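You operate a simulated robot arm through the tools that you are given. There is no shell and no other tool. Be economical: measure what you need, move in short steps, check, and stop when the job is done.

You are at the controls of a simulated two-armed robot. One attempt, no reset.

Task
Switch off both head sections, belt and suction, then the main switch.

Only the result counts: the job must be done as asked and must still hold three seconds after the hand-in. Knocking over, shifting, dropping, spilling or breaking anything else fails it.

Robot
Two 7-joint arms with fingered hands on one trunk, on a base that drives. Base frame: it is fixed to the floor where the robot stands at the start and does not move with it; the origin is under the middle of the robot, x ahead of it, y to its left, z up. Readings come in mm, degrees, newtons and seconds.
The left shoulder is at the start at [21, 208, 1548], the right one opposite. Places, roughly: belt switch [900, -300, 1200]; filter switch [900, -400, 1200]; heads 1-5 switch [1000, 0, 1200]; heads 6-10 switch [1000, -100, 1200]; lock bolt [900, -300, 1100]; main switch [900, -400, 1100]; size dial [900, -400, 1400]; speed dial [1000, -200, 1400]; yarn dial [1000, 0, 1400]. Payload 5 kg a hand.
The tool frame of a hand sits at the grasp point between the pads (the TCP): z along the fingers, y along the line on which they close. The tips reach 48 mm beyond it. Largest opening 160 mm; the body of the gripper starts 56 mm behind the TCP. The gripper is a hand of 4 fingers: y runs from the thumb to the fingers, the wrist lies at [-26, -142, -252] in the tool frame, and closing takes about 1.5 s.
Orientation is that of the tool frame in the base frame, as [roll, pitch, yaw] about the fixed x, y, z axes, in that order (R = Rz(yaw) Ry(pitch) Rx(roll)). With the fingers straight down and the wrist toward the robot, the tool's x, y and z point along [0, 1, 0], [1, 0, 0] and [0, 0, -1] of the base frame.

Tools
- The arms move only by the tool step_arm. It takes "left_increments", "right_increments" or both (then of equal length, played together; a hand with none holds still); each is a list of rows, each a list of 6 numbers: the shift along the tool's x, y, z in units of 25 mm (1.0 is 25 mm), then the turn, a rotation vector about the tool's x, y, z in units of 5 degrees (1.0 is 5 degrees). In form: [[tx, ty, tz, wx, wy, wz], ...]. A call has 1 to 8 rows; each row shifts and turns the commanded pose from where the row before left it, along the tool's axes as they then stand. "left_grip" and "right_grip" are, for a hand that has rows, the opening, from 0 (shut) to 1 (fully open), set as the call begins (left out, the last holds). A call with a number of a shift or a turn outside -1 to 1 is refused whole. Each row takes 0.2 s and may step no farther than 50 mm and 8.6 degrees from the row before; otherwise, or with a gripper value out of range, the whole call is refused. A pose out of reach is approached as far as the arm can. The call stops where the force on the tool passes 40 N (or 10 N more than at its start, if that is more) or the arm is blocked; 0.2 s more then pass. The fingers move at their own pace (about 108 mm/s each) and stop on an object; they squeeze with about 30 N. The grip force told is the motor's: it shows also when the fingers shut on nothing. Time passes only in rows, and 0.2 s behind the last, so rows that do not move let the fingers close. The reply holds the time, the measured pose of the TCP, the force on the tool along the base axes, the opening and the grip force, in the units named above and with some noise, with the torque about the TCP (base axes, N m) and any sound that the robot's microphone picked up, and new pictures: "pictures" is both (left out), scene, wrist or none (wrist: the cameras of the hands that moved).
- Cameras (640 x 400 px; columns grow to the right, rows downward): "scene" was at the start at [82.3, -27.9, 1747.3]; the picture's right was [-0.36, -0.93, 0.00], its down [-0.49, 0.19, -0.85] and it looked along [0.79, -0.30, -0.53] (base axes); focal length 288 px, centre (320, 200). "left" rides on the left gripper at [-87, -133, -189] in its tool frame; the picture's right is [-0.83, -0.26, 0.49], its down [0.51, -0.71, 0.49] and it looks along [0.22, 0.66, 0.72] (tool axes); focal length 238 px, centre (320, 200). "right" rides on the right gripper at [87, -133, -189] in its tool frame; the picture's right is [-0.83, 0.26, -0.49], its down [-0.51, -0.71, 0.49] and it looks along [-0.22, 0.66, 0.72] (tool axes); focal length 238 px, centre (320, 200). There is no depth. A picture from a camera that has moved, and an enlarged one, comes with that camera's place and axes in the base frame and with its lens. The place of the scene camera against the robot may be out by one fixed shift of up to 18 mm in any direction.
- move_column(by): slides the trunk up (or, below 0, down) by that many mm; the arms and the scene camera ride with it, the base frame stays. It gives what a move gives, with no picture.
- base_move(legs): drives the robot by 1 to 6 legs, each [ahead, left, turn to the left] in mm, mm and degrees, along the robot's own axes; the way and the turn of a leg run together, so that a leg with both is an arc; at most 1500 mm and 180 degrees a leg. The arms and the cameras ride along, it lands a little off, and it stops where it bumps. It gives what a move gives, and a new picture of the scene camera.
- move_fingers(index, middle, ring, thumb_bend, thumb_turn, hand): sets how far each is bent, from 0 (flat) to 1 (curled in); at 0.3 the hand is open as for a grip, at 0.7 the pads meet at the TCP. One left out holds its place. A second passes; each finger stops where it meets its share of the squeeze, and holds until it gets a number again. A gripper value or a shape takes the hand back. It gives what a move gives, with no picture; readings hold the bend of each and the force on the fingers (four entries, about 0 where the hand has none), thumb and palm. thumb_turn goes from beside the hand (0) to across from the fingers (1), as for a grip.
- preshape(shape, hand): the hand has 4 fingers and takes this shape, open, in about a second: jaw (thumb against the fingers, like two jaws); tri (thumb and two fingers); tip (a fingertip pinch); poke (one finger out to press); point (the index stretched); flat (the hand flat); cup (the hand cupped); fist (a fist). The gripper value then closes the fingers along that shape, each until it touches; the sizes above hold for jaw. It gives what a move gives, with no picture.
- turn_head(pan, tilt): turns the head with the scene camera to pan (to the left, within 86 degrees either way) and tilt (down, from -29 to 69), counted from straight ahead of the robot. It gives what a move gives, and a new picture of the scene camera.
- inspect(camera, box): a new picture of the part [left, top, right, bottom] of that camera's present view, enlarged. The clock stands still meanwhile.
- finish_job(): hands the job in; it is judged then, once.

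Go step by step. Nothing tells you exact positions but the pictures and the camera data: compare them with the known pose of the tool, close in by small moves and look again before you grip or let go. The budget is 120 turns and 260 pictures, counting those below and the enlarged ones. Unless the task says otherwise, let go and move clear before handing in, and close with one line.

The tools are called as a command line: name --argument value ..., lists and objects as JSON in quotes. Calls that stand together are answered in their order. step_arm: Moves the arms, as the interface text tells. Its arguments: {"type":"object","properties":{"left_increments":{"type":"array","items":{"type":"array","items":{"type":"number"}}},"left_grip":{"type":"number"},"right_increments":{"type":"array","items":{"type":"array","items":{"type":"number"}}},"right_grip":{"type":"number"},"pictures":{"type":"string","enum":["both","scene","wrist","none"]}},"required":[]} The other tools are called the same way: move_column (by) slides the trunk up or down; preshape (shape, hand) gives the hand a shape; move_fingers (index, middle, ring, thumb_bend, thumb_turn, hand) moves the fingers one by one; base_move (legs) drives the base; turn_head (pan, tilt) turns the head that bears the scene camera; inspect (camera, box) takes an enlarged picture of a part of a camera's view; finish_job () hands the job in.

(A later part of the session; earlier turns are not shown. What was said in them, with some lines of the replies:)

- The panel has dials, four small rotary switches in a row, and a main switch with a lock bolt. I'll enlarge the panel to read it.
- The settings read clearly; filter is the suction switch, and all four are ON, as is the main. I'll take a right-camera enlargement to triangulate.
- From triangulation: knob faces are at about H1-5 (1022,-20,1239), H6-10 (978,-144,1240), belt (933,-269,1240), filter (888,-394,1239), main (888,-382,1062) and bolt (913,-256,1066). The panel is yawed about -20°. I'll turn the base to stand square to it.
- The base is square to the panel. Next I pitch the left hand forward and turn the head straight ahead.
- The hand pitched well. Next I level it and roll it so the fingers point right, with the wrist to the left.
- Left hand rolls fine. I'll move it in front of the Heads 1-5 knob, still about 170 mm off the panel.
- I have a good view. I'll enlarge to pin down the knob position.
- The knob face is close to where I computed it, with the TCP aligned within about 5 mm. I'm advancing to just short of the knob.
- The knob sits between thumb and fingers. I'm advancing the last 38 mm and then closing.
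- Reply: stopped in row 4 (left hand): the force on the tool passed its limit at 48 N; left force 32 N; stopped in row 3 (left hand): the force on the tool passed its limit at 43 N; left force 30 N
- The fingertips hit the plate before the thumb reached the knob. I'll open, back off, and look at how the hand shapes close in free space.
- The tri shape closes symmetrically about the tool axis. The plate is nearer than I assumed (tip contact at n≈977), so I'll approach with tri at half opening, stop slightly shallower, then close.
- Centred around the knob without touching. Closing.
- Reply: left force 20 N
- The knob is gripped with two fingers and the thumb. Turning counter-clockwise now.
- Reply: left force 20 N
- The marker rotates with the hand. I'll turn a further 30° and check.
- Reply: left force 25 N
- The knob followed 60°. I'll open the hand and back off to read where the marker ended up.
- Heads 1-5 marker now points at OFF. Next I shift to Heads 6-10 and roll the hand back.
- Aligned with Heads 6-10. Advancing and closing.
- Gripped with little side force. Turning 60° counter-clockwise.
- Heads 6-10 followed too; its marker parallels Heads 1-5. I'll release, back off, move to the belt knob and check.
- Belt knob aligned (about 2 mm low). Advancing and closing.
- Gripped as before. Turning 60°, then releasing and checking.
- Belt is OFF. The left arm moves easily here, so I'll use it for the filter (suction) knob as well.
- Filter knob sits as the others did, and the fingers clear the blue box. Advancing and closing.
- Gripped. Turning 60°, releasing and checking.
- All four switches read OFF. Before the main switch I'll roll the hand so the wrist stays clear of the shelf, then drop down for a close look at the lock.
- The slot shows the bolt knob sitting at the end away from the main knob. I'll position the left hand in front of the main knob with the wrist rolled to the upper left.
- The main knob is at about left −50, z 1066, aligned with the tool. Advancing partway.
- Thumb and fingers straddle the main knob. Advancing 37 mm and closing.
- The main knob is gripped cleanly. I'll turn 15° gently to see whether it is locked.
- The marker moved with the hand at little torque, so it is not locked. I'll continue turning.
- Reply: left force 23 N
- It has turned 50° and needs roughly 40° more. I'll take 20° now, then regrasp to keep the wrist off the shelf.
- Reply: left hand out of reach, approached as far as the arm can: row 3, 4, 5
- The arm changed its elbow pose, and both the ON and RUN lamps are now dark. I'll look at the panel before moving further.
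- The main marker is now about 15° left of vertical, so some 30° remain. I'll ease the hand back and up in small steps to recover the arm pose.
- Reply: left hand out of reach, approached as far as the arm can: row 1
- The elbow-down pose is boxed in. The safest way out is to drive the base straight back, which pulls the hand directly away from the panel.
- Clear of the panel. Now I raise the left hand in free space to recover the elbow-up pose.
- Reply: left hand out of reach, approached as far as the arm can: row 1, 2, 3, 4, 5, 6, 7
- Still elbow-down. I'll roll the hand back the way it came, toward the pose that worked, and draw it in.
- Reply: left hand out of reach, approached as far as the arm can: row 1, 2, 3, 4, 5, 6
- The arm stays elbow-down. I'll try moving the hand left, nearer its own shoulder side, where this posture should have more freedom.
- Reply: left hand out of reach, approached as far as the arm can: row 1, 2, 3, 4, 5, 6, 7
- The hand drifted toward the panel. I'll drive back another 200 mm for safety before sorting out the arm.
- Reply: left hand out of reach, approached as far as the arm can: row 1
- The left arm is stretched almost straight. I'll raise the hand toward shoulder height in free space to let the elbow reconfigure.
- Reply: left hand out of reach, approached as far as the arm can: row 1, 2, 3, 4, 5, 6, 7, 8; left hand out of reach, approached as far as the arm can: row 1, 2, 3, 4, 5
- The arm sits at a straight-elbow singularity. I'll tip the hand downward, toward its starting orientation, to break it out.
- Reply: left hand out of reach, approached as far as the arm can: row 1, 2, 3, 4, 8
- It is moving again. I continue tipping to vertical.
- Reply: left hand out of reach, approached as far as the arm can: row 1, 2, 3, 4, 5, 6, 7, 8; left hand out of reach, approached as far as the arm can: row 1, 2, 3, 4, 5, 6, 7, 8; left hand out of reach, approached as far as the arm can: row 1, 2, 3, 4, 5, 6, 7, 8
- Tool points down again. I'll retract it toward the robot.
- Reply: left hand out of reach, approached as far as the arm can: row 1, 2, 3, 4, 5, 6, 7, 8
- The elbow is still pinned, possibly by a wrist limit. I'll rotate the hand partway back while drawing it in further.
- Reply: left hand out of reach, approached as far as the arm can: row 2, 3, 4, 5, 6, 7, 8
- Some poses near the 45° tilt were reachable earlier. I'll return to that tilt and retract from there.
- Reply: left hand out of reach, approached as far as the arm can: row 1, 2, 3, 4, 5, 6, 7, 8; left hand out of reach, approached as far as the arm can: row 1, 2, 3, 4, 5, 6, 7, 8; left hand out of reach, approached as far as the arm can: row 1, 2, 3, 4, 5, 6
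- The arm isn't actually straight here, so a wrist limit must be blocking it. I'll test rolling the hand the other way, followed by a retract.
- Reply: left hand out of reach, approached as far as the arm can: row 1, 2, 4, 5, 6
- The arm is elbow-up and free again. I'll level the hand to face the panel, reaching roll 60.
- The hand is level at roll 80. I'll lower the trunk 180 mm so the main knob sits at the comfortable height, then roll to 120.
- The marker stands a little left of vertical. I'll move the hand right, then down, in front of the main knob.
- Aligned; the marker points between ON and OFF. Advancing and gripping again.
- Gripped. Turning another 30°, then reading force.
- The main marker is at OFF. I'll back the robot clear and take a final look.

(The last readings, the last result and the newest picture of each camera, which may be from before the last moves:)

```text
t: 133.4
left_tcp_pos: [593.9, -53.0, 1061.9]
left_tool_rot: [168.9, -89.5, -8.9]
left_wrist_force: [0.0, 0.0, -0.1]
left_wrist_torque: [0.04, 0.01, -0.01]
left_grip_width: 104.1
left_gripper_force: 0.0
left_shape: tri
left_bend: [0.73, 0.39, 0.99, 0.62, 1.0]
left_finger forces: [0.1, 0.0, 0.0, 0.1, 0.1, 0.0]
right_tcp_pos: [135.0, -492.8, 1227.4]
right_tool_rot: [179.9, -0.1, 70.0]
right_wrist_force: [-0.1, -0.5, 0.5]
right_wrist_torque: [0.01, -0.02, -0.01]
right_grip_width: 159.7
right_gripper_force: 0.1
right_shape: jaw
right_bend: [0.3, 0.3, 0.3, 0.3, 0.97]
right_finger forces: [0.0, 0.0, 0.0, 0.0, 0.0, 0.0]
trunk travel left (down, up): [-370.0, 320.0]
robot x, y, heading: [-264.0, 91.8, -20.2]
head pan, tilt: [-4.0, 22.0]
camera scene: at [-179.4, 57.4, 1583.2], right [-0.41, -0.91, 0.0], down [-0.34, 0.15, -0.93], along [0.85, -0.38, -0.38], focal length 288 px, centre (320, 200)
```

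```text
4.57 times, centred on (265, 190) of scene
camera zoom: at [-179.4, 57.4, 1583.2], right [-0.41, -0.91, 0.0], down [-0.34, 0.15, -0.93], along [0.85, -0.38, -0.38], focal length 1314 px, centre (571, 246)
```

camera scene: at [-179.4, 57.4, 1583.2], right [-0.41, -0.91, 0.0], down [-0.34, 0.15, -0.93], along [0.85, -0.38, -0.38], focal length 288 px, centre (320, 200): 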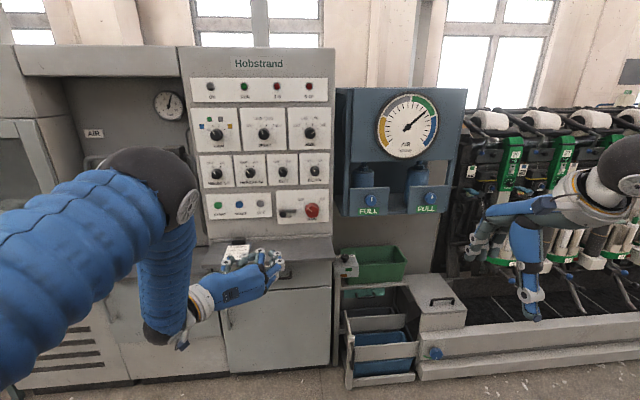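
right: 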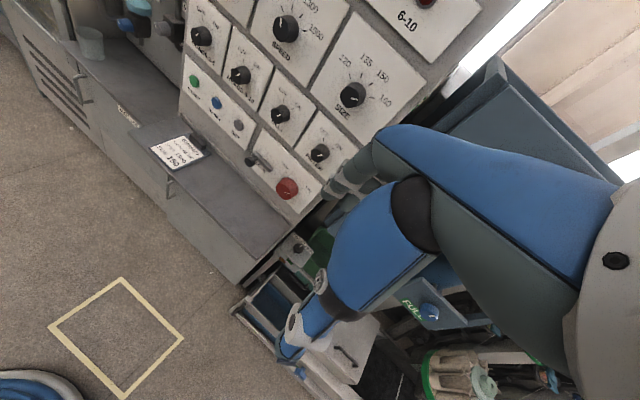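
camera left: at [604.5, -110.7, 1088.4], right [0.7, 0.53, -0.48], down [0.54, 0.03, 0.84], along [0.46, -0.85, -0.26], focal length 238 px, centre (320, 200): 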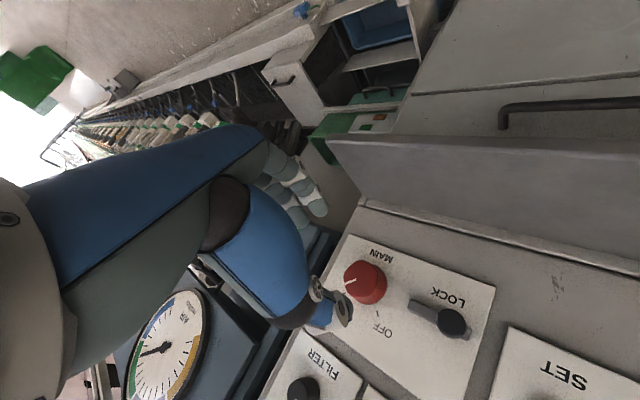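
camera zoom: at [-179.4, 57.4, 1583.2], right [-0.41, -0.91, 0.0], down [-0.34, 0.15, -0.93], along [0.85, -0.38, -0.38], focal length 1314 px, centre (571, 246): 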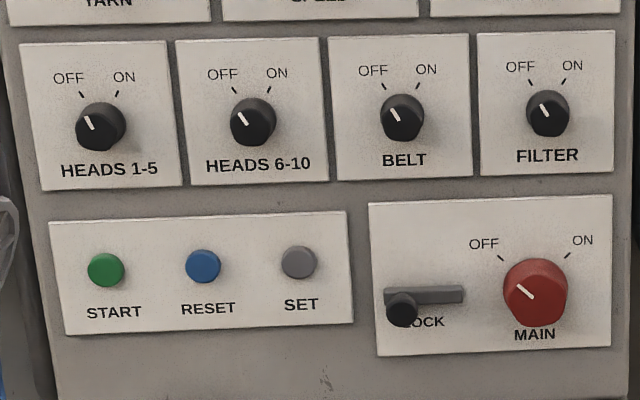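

All knobs look OFF, but Heads 1-5 may be a few degrees short of the others. I'll look closer.

inspect --camera "scene" --box '[200, 152, 240, 192]'

inspect --camera "scene" --box '[232, 152, 272, 192]'

inspect --camera "left" --box '[300, 100, 560, 400]'

```text
10.00 times, centred on (220, 172) of scene
camera zoom: at [-179.4, 57.4, 1583.2], right [-0.41, -0.91, 0.0], down [-0.34, 0.15, -0.93], along [0.85, -0.38, -0.38], focal length 2875 px, centre (1320, 480)
```

zoom: 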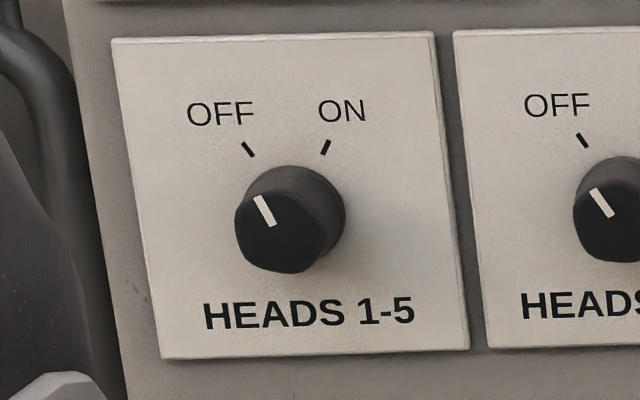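

```text
10.00 times, centred on (252, 172) of scene
camera zoom: at [-179.4, 57.4, 1583.2], right [-0.41, -0.91, 0.0], down [-0.34, 0.15, -0.93], along [0.85, -0.38, -0.38], focal length 2875 px, centre (1000, 480)
```

zoom: 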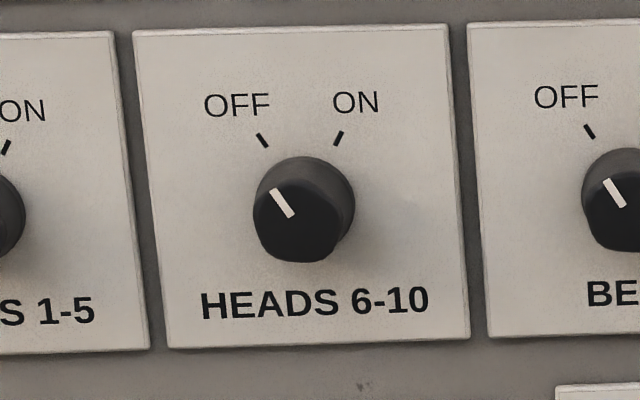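

```text
1.33 times, centred on (430, 250) of left
camera zoom: at [461.6, 135.0, 978.0], right [0.54, 0.08, -0.84], down [0.71, 0.5, 0.5], along [0.45, -0.86, 0.21], focal length 318 px, centre (173, 133)
```

zoom: 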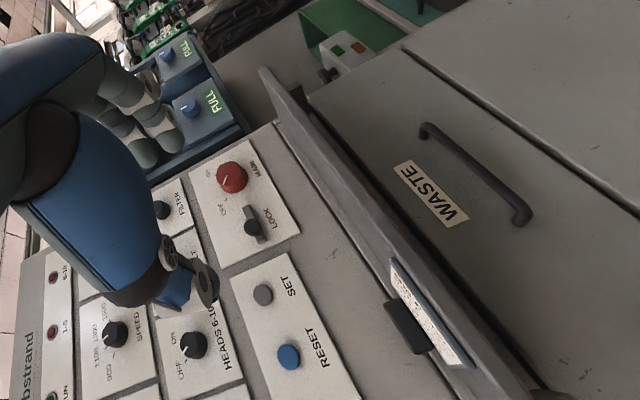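

Heads 1-5 is about 7° short of its OFF tick while the others are on it. It's worth nudging it fully home, so I raise the trunk back, roll the hand and line up on it.

move_column --by 180

step_arm --left_increments '[[0, 0, 0, 0, 0, -1], [0, 0, 0, 0, 0, -1], [0, 0, 0, 0, 0, -1], [0, 0, 0, 0, 0, -1], [0, 0, 0, 0, 0, 0]]' --pictures "none"

step_arm --left_increments '[[0.34, -0.935, 0, 0, 0, 0], [0.34, -0.935, 0, 0, 0, 0], [0.34, -0.935, 0, 0, 0, 0], [0.34, -0.935, 0, 0, 0, 0], [0.34, -0.935, 0, 0, 0, 0], [0.34, -0.935, 0, 0, 0, 0], [0.34, -0.935, 0, 0, 0, 0], [0, 0, 0, 0, 0, 0]]' --pictures "scene"

```text
t: 135.4
left_tcp_pos: [595.4, -54.0, 1242.9]
left_tool_rot: [163.7, -89.5, -3.8]
left_wrist_force: [-0.6, 0.1, -0.4]
left_wrist_torque: [0.02, -0.01, 0.0]
left_grip_width: 103.9
left_gripper_force: 0.0
left_shape: tri
left_bend: [0.73, 0.39, 0.99, 0.62, 1.0]
left_finger forces: [0.1, 0.0, 0.0, 0.1, 0.0, 0.0]
right_tcp_pos: [134.0, -493.8, 1408.0]
right_tool_rot: [180.0, 0.0, 69.9]
right_wrist_force: [-0.8, -0.4, -0.7]
right_wrist_torque: [-0.01, -0.01, -0.01]
right_grip_width: 159.7
right_gripper_force: 0.0
right_shape: jaw
right_bend: [0.3, 0.3, 0.3, 0.3, 0.97]
right_finger forces: [0.0, 0.0, 0.1, 0.0, 0.0, 0.0]
trunk travel left (down, up): [-550.0, 140.0]
robot x, y, heading: [-262.5, 92.4, -20.1]
head pan, tilt: [-4.0, 22.0]
```

```text
t: 136.6
left_tcp_pos: [594.4, -53.0, 1242.7]
left_tool_rot: [91.6, -69.8, 68.2]
left_wrist_force: [-0.2, -1.0, -0.3]
left_wrist_torque: [0.02, -0.01, 0.03]
left_grip_width: 103.8
left_gripper_force: 0.1
left_shape: tri
left_bend: [0.73, 0.39, 0.99, 0.62, 1.0]
left_finger forces: [0.1, 0.0, 0.0, 0.0, 0.0, 0.1]
right_tcp_pos: [133.9, -492.5, 1407.2]
right_tool_rot: [-180.0, -0.1, 70.0]
right_wrist_force: [0.8, 0.1, 0.2]
right_wrist_torque: [0.05, 0.02, 0.01]
right_grip_width: 159.8
right_gripper_force: 0.1
right_shape: jaw
right_bend: [0.3, 0.3, 0.3, 0.3, 0.97]
right_finger forces: [0.0, 0.0, 0.0, 0.0, 0.0, 0.0]
trunk travel left (down, up): [-550.0, 140.0]
robot x, y, heading: [-262.3, 92.7, -20.1]
head pan, tilt: [-4.0, 22.0]
```

```text
t: 138.4
left_tcp_pos: [654.6, 110.1, 1243.8]
left_tool_rot: [91.3, -69.7, 68.5]
left_wrist_force: [0.2, -1.0, -0.1]
left_wrist_torque: [0.05, 0.04, 0.0]
left_grip_width: 103.6
left_gripper_force: 0.1
left_shape: tri
left_bend: [0.73, 0.39, 0.99, 0.62, 1.0]
left_finger forces: [0.0, 0.0, 0.0, 0.1, 0.1, 0.0]
right_tcp_pos: [133.7, -493.9, 1407.9]
right_tool_rot: [-180.0, 0.0, 69.9]
right_wrist_force: [-0.5, -1.1, 0.1]
right_wrist_torque: [0.05, 0.03, 0.0]
right_grip_width: 159.7
right_gripper_force: 0.0
right_shape: jaw
right_bend: [0.3, 0.3, 0.3, 0.3, 0.97]
right_finger forces: [0.1, 0.0, 0.1, 0.1, 0.0, 0.0]
trunk travel left (down, up): [-550.0, 140.0]
robot x, y, heading: [-256.8, 93.1, -20.0]
head pan, tilt: [-4.0, 22.0]
camera scene: at [-179.6, 56.5, 1763.2], right [-0.41, -0.91, 0.0], down [-0.34, 0.15, -0.93], along [0.85, -0.38, -0.38], focal length 288 px, centre (320, 200)
```

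scene: 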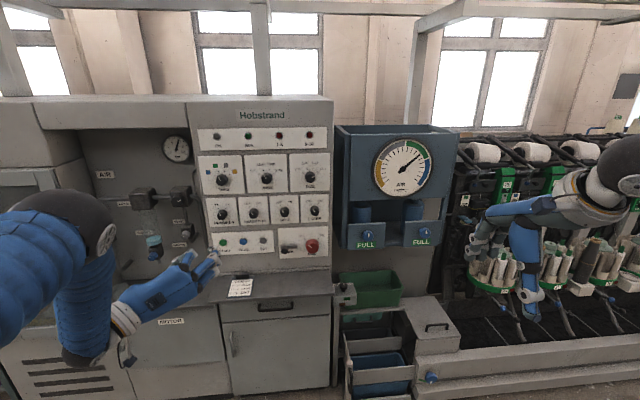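

Lined up with Heads 1-5. Driving forward 240 mm and looking.

base_move --legs '[[240, 0, 0]]'

step_arm --left_increments '[[0, 0, 0, 0, 0, 0], [0, 0, 0, 0, 0, 0]]' --left_grip 0.5 --pictures "none"

inspect --camera "left" --box '[200, 120, 440, 340]'

```text
t: 140.2
left_tcp_pos: [879.0, 23.1, 1242.5]
left_tool_rot: [91.6, -69.7, 68.0]
left_wrist_force: [-0.1, 0.1, -0.4]
left_wrist_torque: [-0.01, 0.03, -0.02]
left_grip_width: 103.7
left_gripper_force: 0.2
left_shape: tri
left_bend: [0.73, 0.39, 0.99, 0.62, 1.0]
left_finger forces: [0.0, 0.1, 0.0, 0.0, 0.0, 0.0]
right_tcp_pos: [354.4, -577.7, 1407.4]
right_tool_rot: [179.9, 0.0, 69.6]
right_wrist_force: [-0.6, -0.9, 0.2]
right_wrist_torque: [0.02, 0.04, 0.0]
right_grip_width: 159.8
right_gripper_force: 0.0
right_shape: jaw
right_bend: [0.3, 0.3, 0.3, 0.3, 0.97]
right_finger forces: [0.1, 0.0, 0.2, 0.0, 0.0, 0.0]
trunk travel left (down, up): [-550.0, 140.0]
robot x, y, heading: [-39.9, 12.6, -20.6]
head pan, tilt: [-4.0, 22.0]
camera scene: at [44.4, -25.4, 1763.3], right [-0.41, -0.91, 0.0], down [-0.34, 0.15, -0.93], along [0.84, -0.38, -0.38], focal length 288 px, centre (320, 200)
```

scene: 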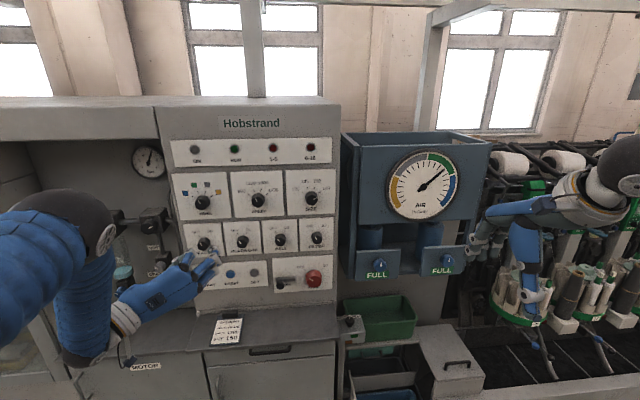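

```text
t: 140.8
left_tcp_pos: [878.9, 23.2, 1243.1]
left_tool_rot: [91.7, -69.8, 67.8]
left_wrist_force: [0.5, -0.3, -0.4]
left_wrist_torque: [-0.03, 0.0, -0.01]
left_grip_width: 80.7
left_gripper_force: 0.1
left_shape: tri
left_bend: [0.74, 0.45, 0.99, 0.69, 1.0]
left_finger forces: [0.0, 0.0, 0.0, 0.1, 0.0, 0.0]
right_tcp_pos: [356.0, -578.0, 1407.4]
right_tool_rot: [-180.0, 0.0, 69.6]
right_wrist_force: [1.1, 0.1, 0.1]
right_wrist_torque: [0.02, 0.05, 0.03]
right_grip_width: 159.8
right_gripper_force: 0.0
right_shape: jaw
right_bend: [0.3, 0.3, 0.3, 0.3, 0.97]
right_finger forces: [0.1, 0.0, 0.0, 0.0, 0.0, 0.0]
trunk travel left (down, up): [-550.0, 140.0]
robot x, y, heading: [-37.8, 13.3, -20.4]
head pan, tilt: [-4.0, 22.0]
```

```text
1.82 times, centred on (320, 230) of left
camera zoom: at [733.4, 177.9, 1117.3], right [0.43, -0.21, -0.88], down [0.76, 0.61, 0.23], along [0.49, -0.76, 0.42], focal length 433 px, centre (320, 146)
```

zoom: 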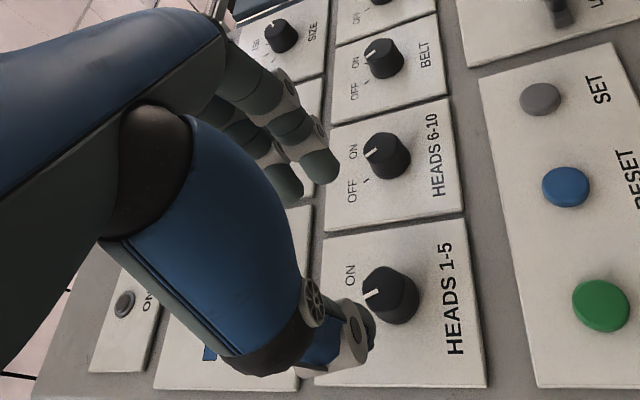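

Adjusting 3 mm left and advancing.

step_arm --left_increments '[[0.03, -0.13, 0.84, 0, 0, 0], [0, 0, 0.84, 0, 0, 0], [0, 0, 0.84, 0, 0, 0], [0, 0, 0.84, 0, 0, 0], [0, 0, 0.84, 0, 0, 0], [0, 0, 0, 0, 0, 0]]' --pictures "none"

inspect --camera "left" --box '[200, 120, 440, 340]'

```text
t: 142.2
left_tcp_pos: [977.0, -9.5, 1239.4]
left_tool_rot: [91.5, -69.8, 68.1]
left_wrist_force: [0.1, 0.9, 0.0]
left_wrist_torque: [0.01, 0.04, 0.01]
left_grip_width: 80.7
left_gripper_force: 0.0
left_shape: tri
left_bend: [0.74, 0.45, 0.99, 0.69, 1.0]
left_finger forces: [0.0, 0.0, 0.0, 0.0, 0.0, 0.0]
right_tcp_pos: [355.3, -576.8, 1407.4]
right_tool_rot: [180.0, 0.0, 69.6]
right_wrist_force: [-0.2, 0.1, 0.1]
right_wrist_torque: [-0.02, -0.02, 0.0]
right_grip_width: 159.9
right_gripper_force: 0.0
right_shape: jaw
right_bend: [0.3, 0.3, 0.3, 0.3, 0.97]
right_finger forces: [0.1, 0.0, 0.0, 0.0, 0.0, 0.0]
trunk travel left (down, up): [-550.0, 140.0]
robot x, y, heading: [-34.3, 11.5, -20.6]
head pan, tilt: [-4.0, 22.0]
```

```text
1.82 times, centred on (320, 230) of left
camera zoom: at [830.9, 145.4, 1115.4], right [0.43, -0.21, -0.88], down [0.76, 0.62, 0.23], along [0.49, -0.76, 0.42], focal length 433 px, centre (320, 146)
```

zoom: 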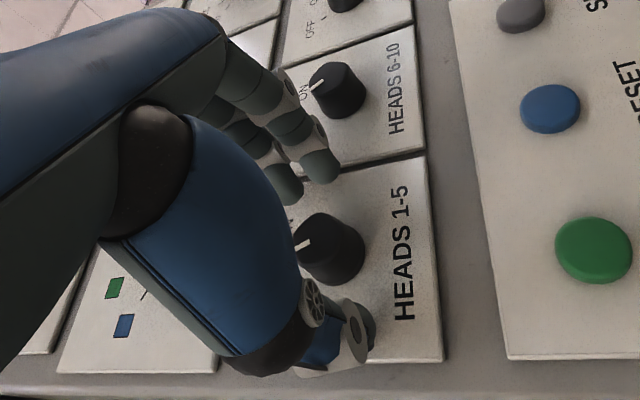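

Centred. Closing, then turning about 8° more counter-clockwise.

step_arm --left_increments '[[0.08, 0.03, 0.05, 0, 0, 0], [0, 0, 0, 0, 0, 0], [0, 0, 0, 0, 0, 0], [0, 0, 0, 0, 0, 0], [0, 0, 0, 0, 0, 0], [0, 0, 0, 0, 0, 0], [0, 0, 0, 0, 0, 0]]' --left_grip 0 --pictures "none"

step_arm --left_increments '[[0, 0, 0, 0, 0, -0.5], [0, 0, 0, 0, 0, -0.5], [0, 0, 0, 0, 0, -0.6], [0, 0, 0, 0, 0, 0]]' --pictures "none"

step_arm --left_increments '[[0, 0, 0, 0, 0, 0], [0, 0, 0, 0, 0, 0], [0, 0, -1, 0, 0, 0], [0, 0, -1, 0, 0, 0], [0, 0, -1, 0, 0, 0], [0, 0, -1, 0, 0, 0], [0, 0, 0, 0, 0, 0]]' --left_grip 0.6 --pictures "none"

inspect --camera "left" --box '[300, 120, 460, 340]'

inspect --camera "scene" --box '[180, 215, 340, 295]'

```text
t: 143.8
left_tcp_pos: [979.1, -8.7, 1243.4]
left_tool_rot: [91.5, -69.7, 68.1]
left_wrist_force: [2.2, 1.1, -1.4]
left_wrist_torque: [0.03, 0.04, 0.05]
left_grip_width: 26.2
left_gripper_force: 30.3
left_shape: tri
left_bend: [0.72, 0.65, 1.0, 0.74, 1.0]
left_finger forces: [11.9, 10.7, 0.0, 0.2, 26.6, 0.0]
right_tcp_pos: [355.7, -577.3, 1407.7]
right_tool_rot: [180.0, 0.1, 69.6]
right_wrist_force: [0.8, 1.0, 0.1]
right_wrist_torque: [-0.02, 0.02, 0.01]
right_grip_width: 159.6
right_gripper_force: 0.0
right_shape: jaw
right_bend: [0.3, 0.3, 0.3, 0.3, 0.97]
right_finger forces: [0.0, 0.1, 0.1, 0.1, 0.0, 0.1]
trunk travel left (down, up): [-550.0, 140.0]
robot x, y, heading: [-39.2, 16.4, -20.3]
head pan, tilt: [-4.0, 22.0]
```

```text
t: 144.8
left_tcp_pos: [978.3, -9.3, 1243.2]
left_tool_rot: [91.0, -61.6, 68.6]
left_wrist_force: [0.3, 1.3, -3.1]
left_wrist_torque: [0.03, 0.06, 0.05]
left_grip_width: 26.1
left_gripper_force: 29.8
left_shape: tri
left_bend: [0.72, 0.65, 1.0, 0.74, 1.0]
left_finger forces: [12.5, 10.8, 0.0, 0.0, 27.5, 0.0]
right_tcp_pos: [356.3, -577.6, 1407.7]
right_tool_rot: [-180.0, 0.0, 69.6]
right_wrist_force: [1.2, 0.0, -0.2]
right_wrist_torque: [0.02, 0.0, 0.0]
right_grip_width: 159.7
right_gripper_force: 0.2
right_shape: jaw
right_bend: [0.3, 0.3, 0.3, 0.3, 0.97]
right_finger forces: [0.0, 0.0, 0.0, 0.0, 0.1, 0.0]
trunk travel left (down, up): [-550.0, 140.0]
robot x, y, heading: [-39.5, 8.5, -20.3]
head pan, tilt: [-4.0, 22.0]
```

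```text
t: 146.4
left_tcp_pos: [884.8, 23.8, 1243.3]
left_tool_rot: [91.3, -61.7, 68.3]
left_wrist_force: [1.0, -0.4, -0.8]
left_wrist_torque: [-0.05, -0.01, 0.01]
left_grip_width: 95.5
left_gripper_force: 0.0
left_shape: tri
left_bend: [0.74, 0.41, 0.99, 0.65, 1.0]
left_finger forces: [0.0, 0.1, 0.2, 0.1, 0.0, 0.0]
right_tcp_pos: [355.7, -579.0, 1407.2]
right_tool_rot: [-179.9, 0.0, 69.6]
right_wrist_force: [0.2, 0.1, -0.4]
right_wrist_torque: [0.02, 0.06, -0.02]
right_grip_width: 159.6
right_gripper_force: 0.0
right_shape: jaw
right_bend: [0.3, 0.3, 0.3, 0.3, 0.97]
right_finger forces: [0.0, 0.0, 0.0, 0.0, 0.0, 0.0]
trunk travel left (down, up): [-550.0, 140.0]
robot x, y, heading: [-38.5, 10.4, -20.4]
head pan, tilt: [-4.0, 22.0]
```

```text
1.82 times, centred on (380, 230) of left
camera zoom: at [733.7, 160.9, 1106.7], right [0.39, -0.32, -0.86], down [0.76, 0.64, 0.11], along [0.52, -0.7, 0.5], focal length 433 px, centre (211, 146)
```

zoom: 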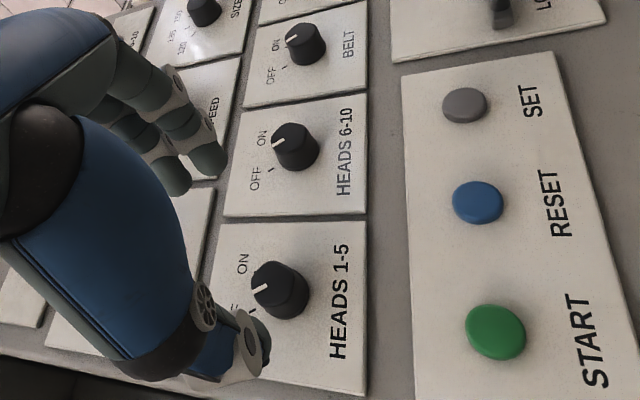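

```text
4.00 times, centred on (260, 255) of scene
camera zoom: at [45.0, -25.6, 1763.2], right [-0.41, -0.91, 0.0], down [-0.34, 0.16, -0.93], along [0.84, -0.38, -0.38], focal length 1150 px, centre (560, -20)
```

zoom: 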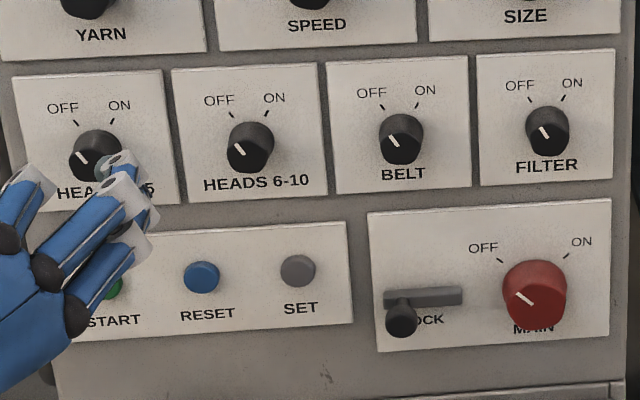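

Heads 1-5 now matches the others at OFF. I'll back clear and take a last look.

base_move --legs '[[-250, 0, 0]]'

inspect --camera "scene" --box '[190, 110, 350, 270]'

```text
t: 148.2
left_tcp_pos: [648.8, 113.7, 1243.3]
left_tool_rot: [91.0, -61.7, 68.8]
left_wrist_force: [-0.4, -0.1, 0.3]
left_wrist_torque: [0.01, 0.01, -0.02]
left_grip_width: 95.7
left_gripper_force: 0.1
left_shape: tri
left_bend: [0.74, 0.41, 0.99, 0.65, 1.0]
left_finger forces: [0.0, 0.0, 0.1, 0.0, 0.0, 0.1]
right_tcp_pos: [119.0, -489.0, 1407.3]
right_tool_rot: [179.9, 0.1, 69.6]
right_wrist_force: [0.2, -0.1, 0.0]
right_wrist_torque: [-0.04, 0.01, -0.02]
right_grip_width: 159.6
right_gripper_force: 0.1
right_shape: jaw
right_bend: [0.3, 0.3, 0.3, 0.3, 0.97]
right_finger forces: [0.1, 0.0, 0.0, 0.0, 0.0, 0.1]
trunk travel left (down, up): [-550.0, 140.0]
robot x, y, heading: [-273.5, 100.7, -19.9]
head pan, tilt: [-4.0, 22.0]
camera scene: at [-193.0, 63.0, 1763.2], right [-0.41, -0.91, 0.0], down [-0.34, 0.15, -0.93], along [0.84, -0.38, -0.38], focal length 288 px, centre (320, 200)
```

scene: 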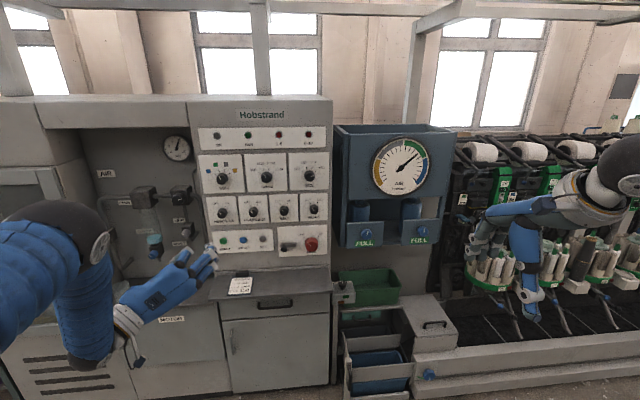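

```text
2.50 times, centred on (270, 190) of scene
camera zoom: at [-193.0, 63.0, 1763.2], right [-0.41, -0.91, 0.0], down [-0.34, 0.15, -0.93], along [0.84, -0.38, -0.38], focal length 719 px, centre (445, 225)
```

zoom: 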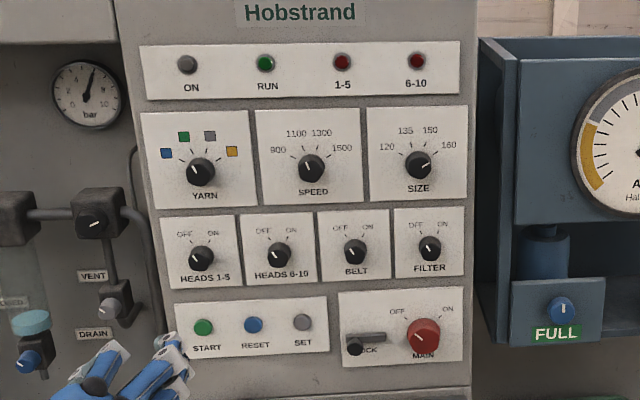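

All four switches and the main are at OFF, the lamps are dark, the dials are unchanged and the hands are clear, so I'm handing in.

finish_job

```text
The job is handed in.
```

I switched off heads 1-5, heads 6-10, the belt and the filter (suction), then the main switch; all five pointers read OFF and the ON and RUN lamps are dark. After the main was off, I turned the heads 1-5 knob about 8° further because it had stopped slightly short of its OFF mark.
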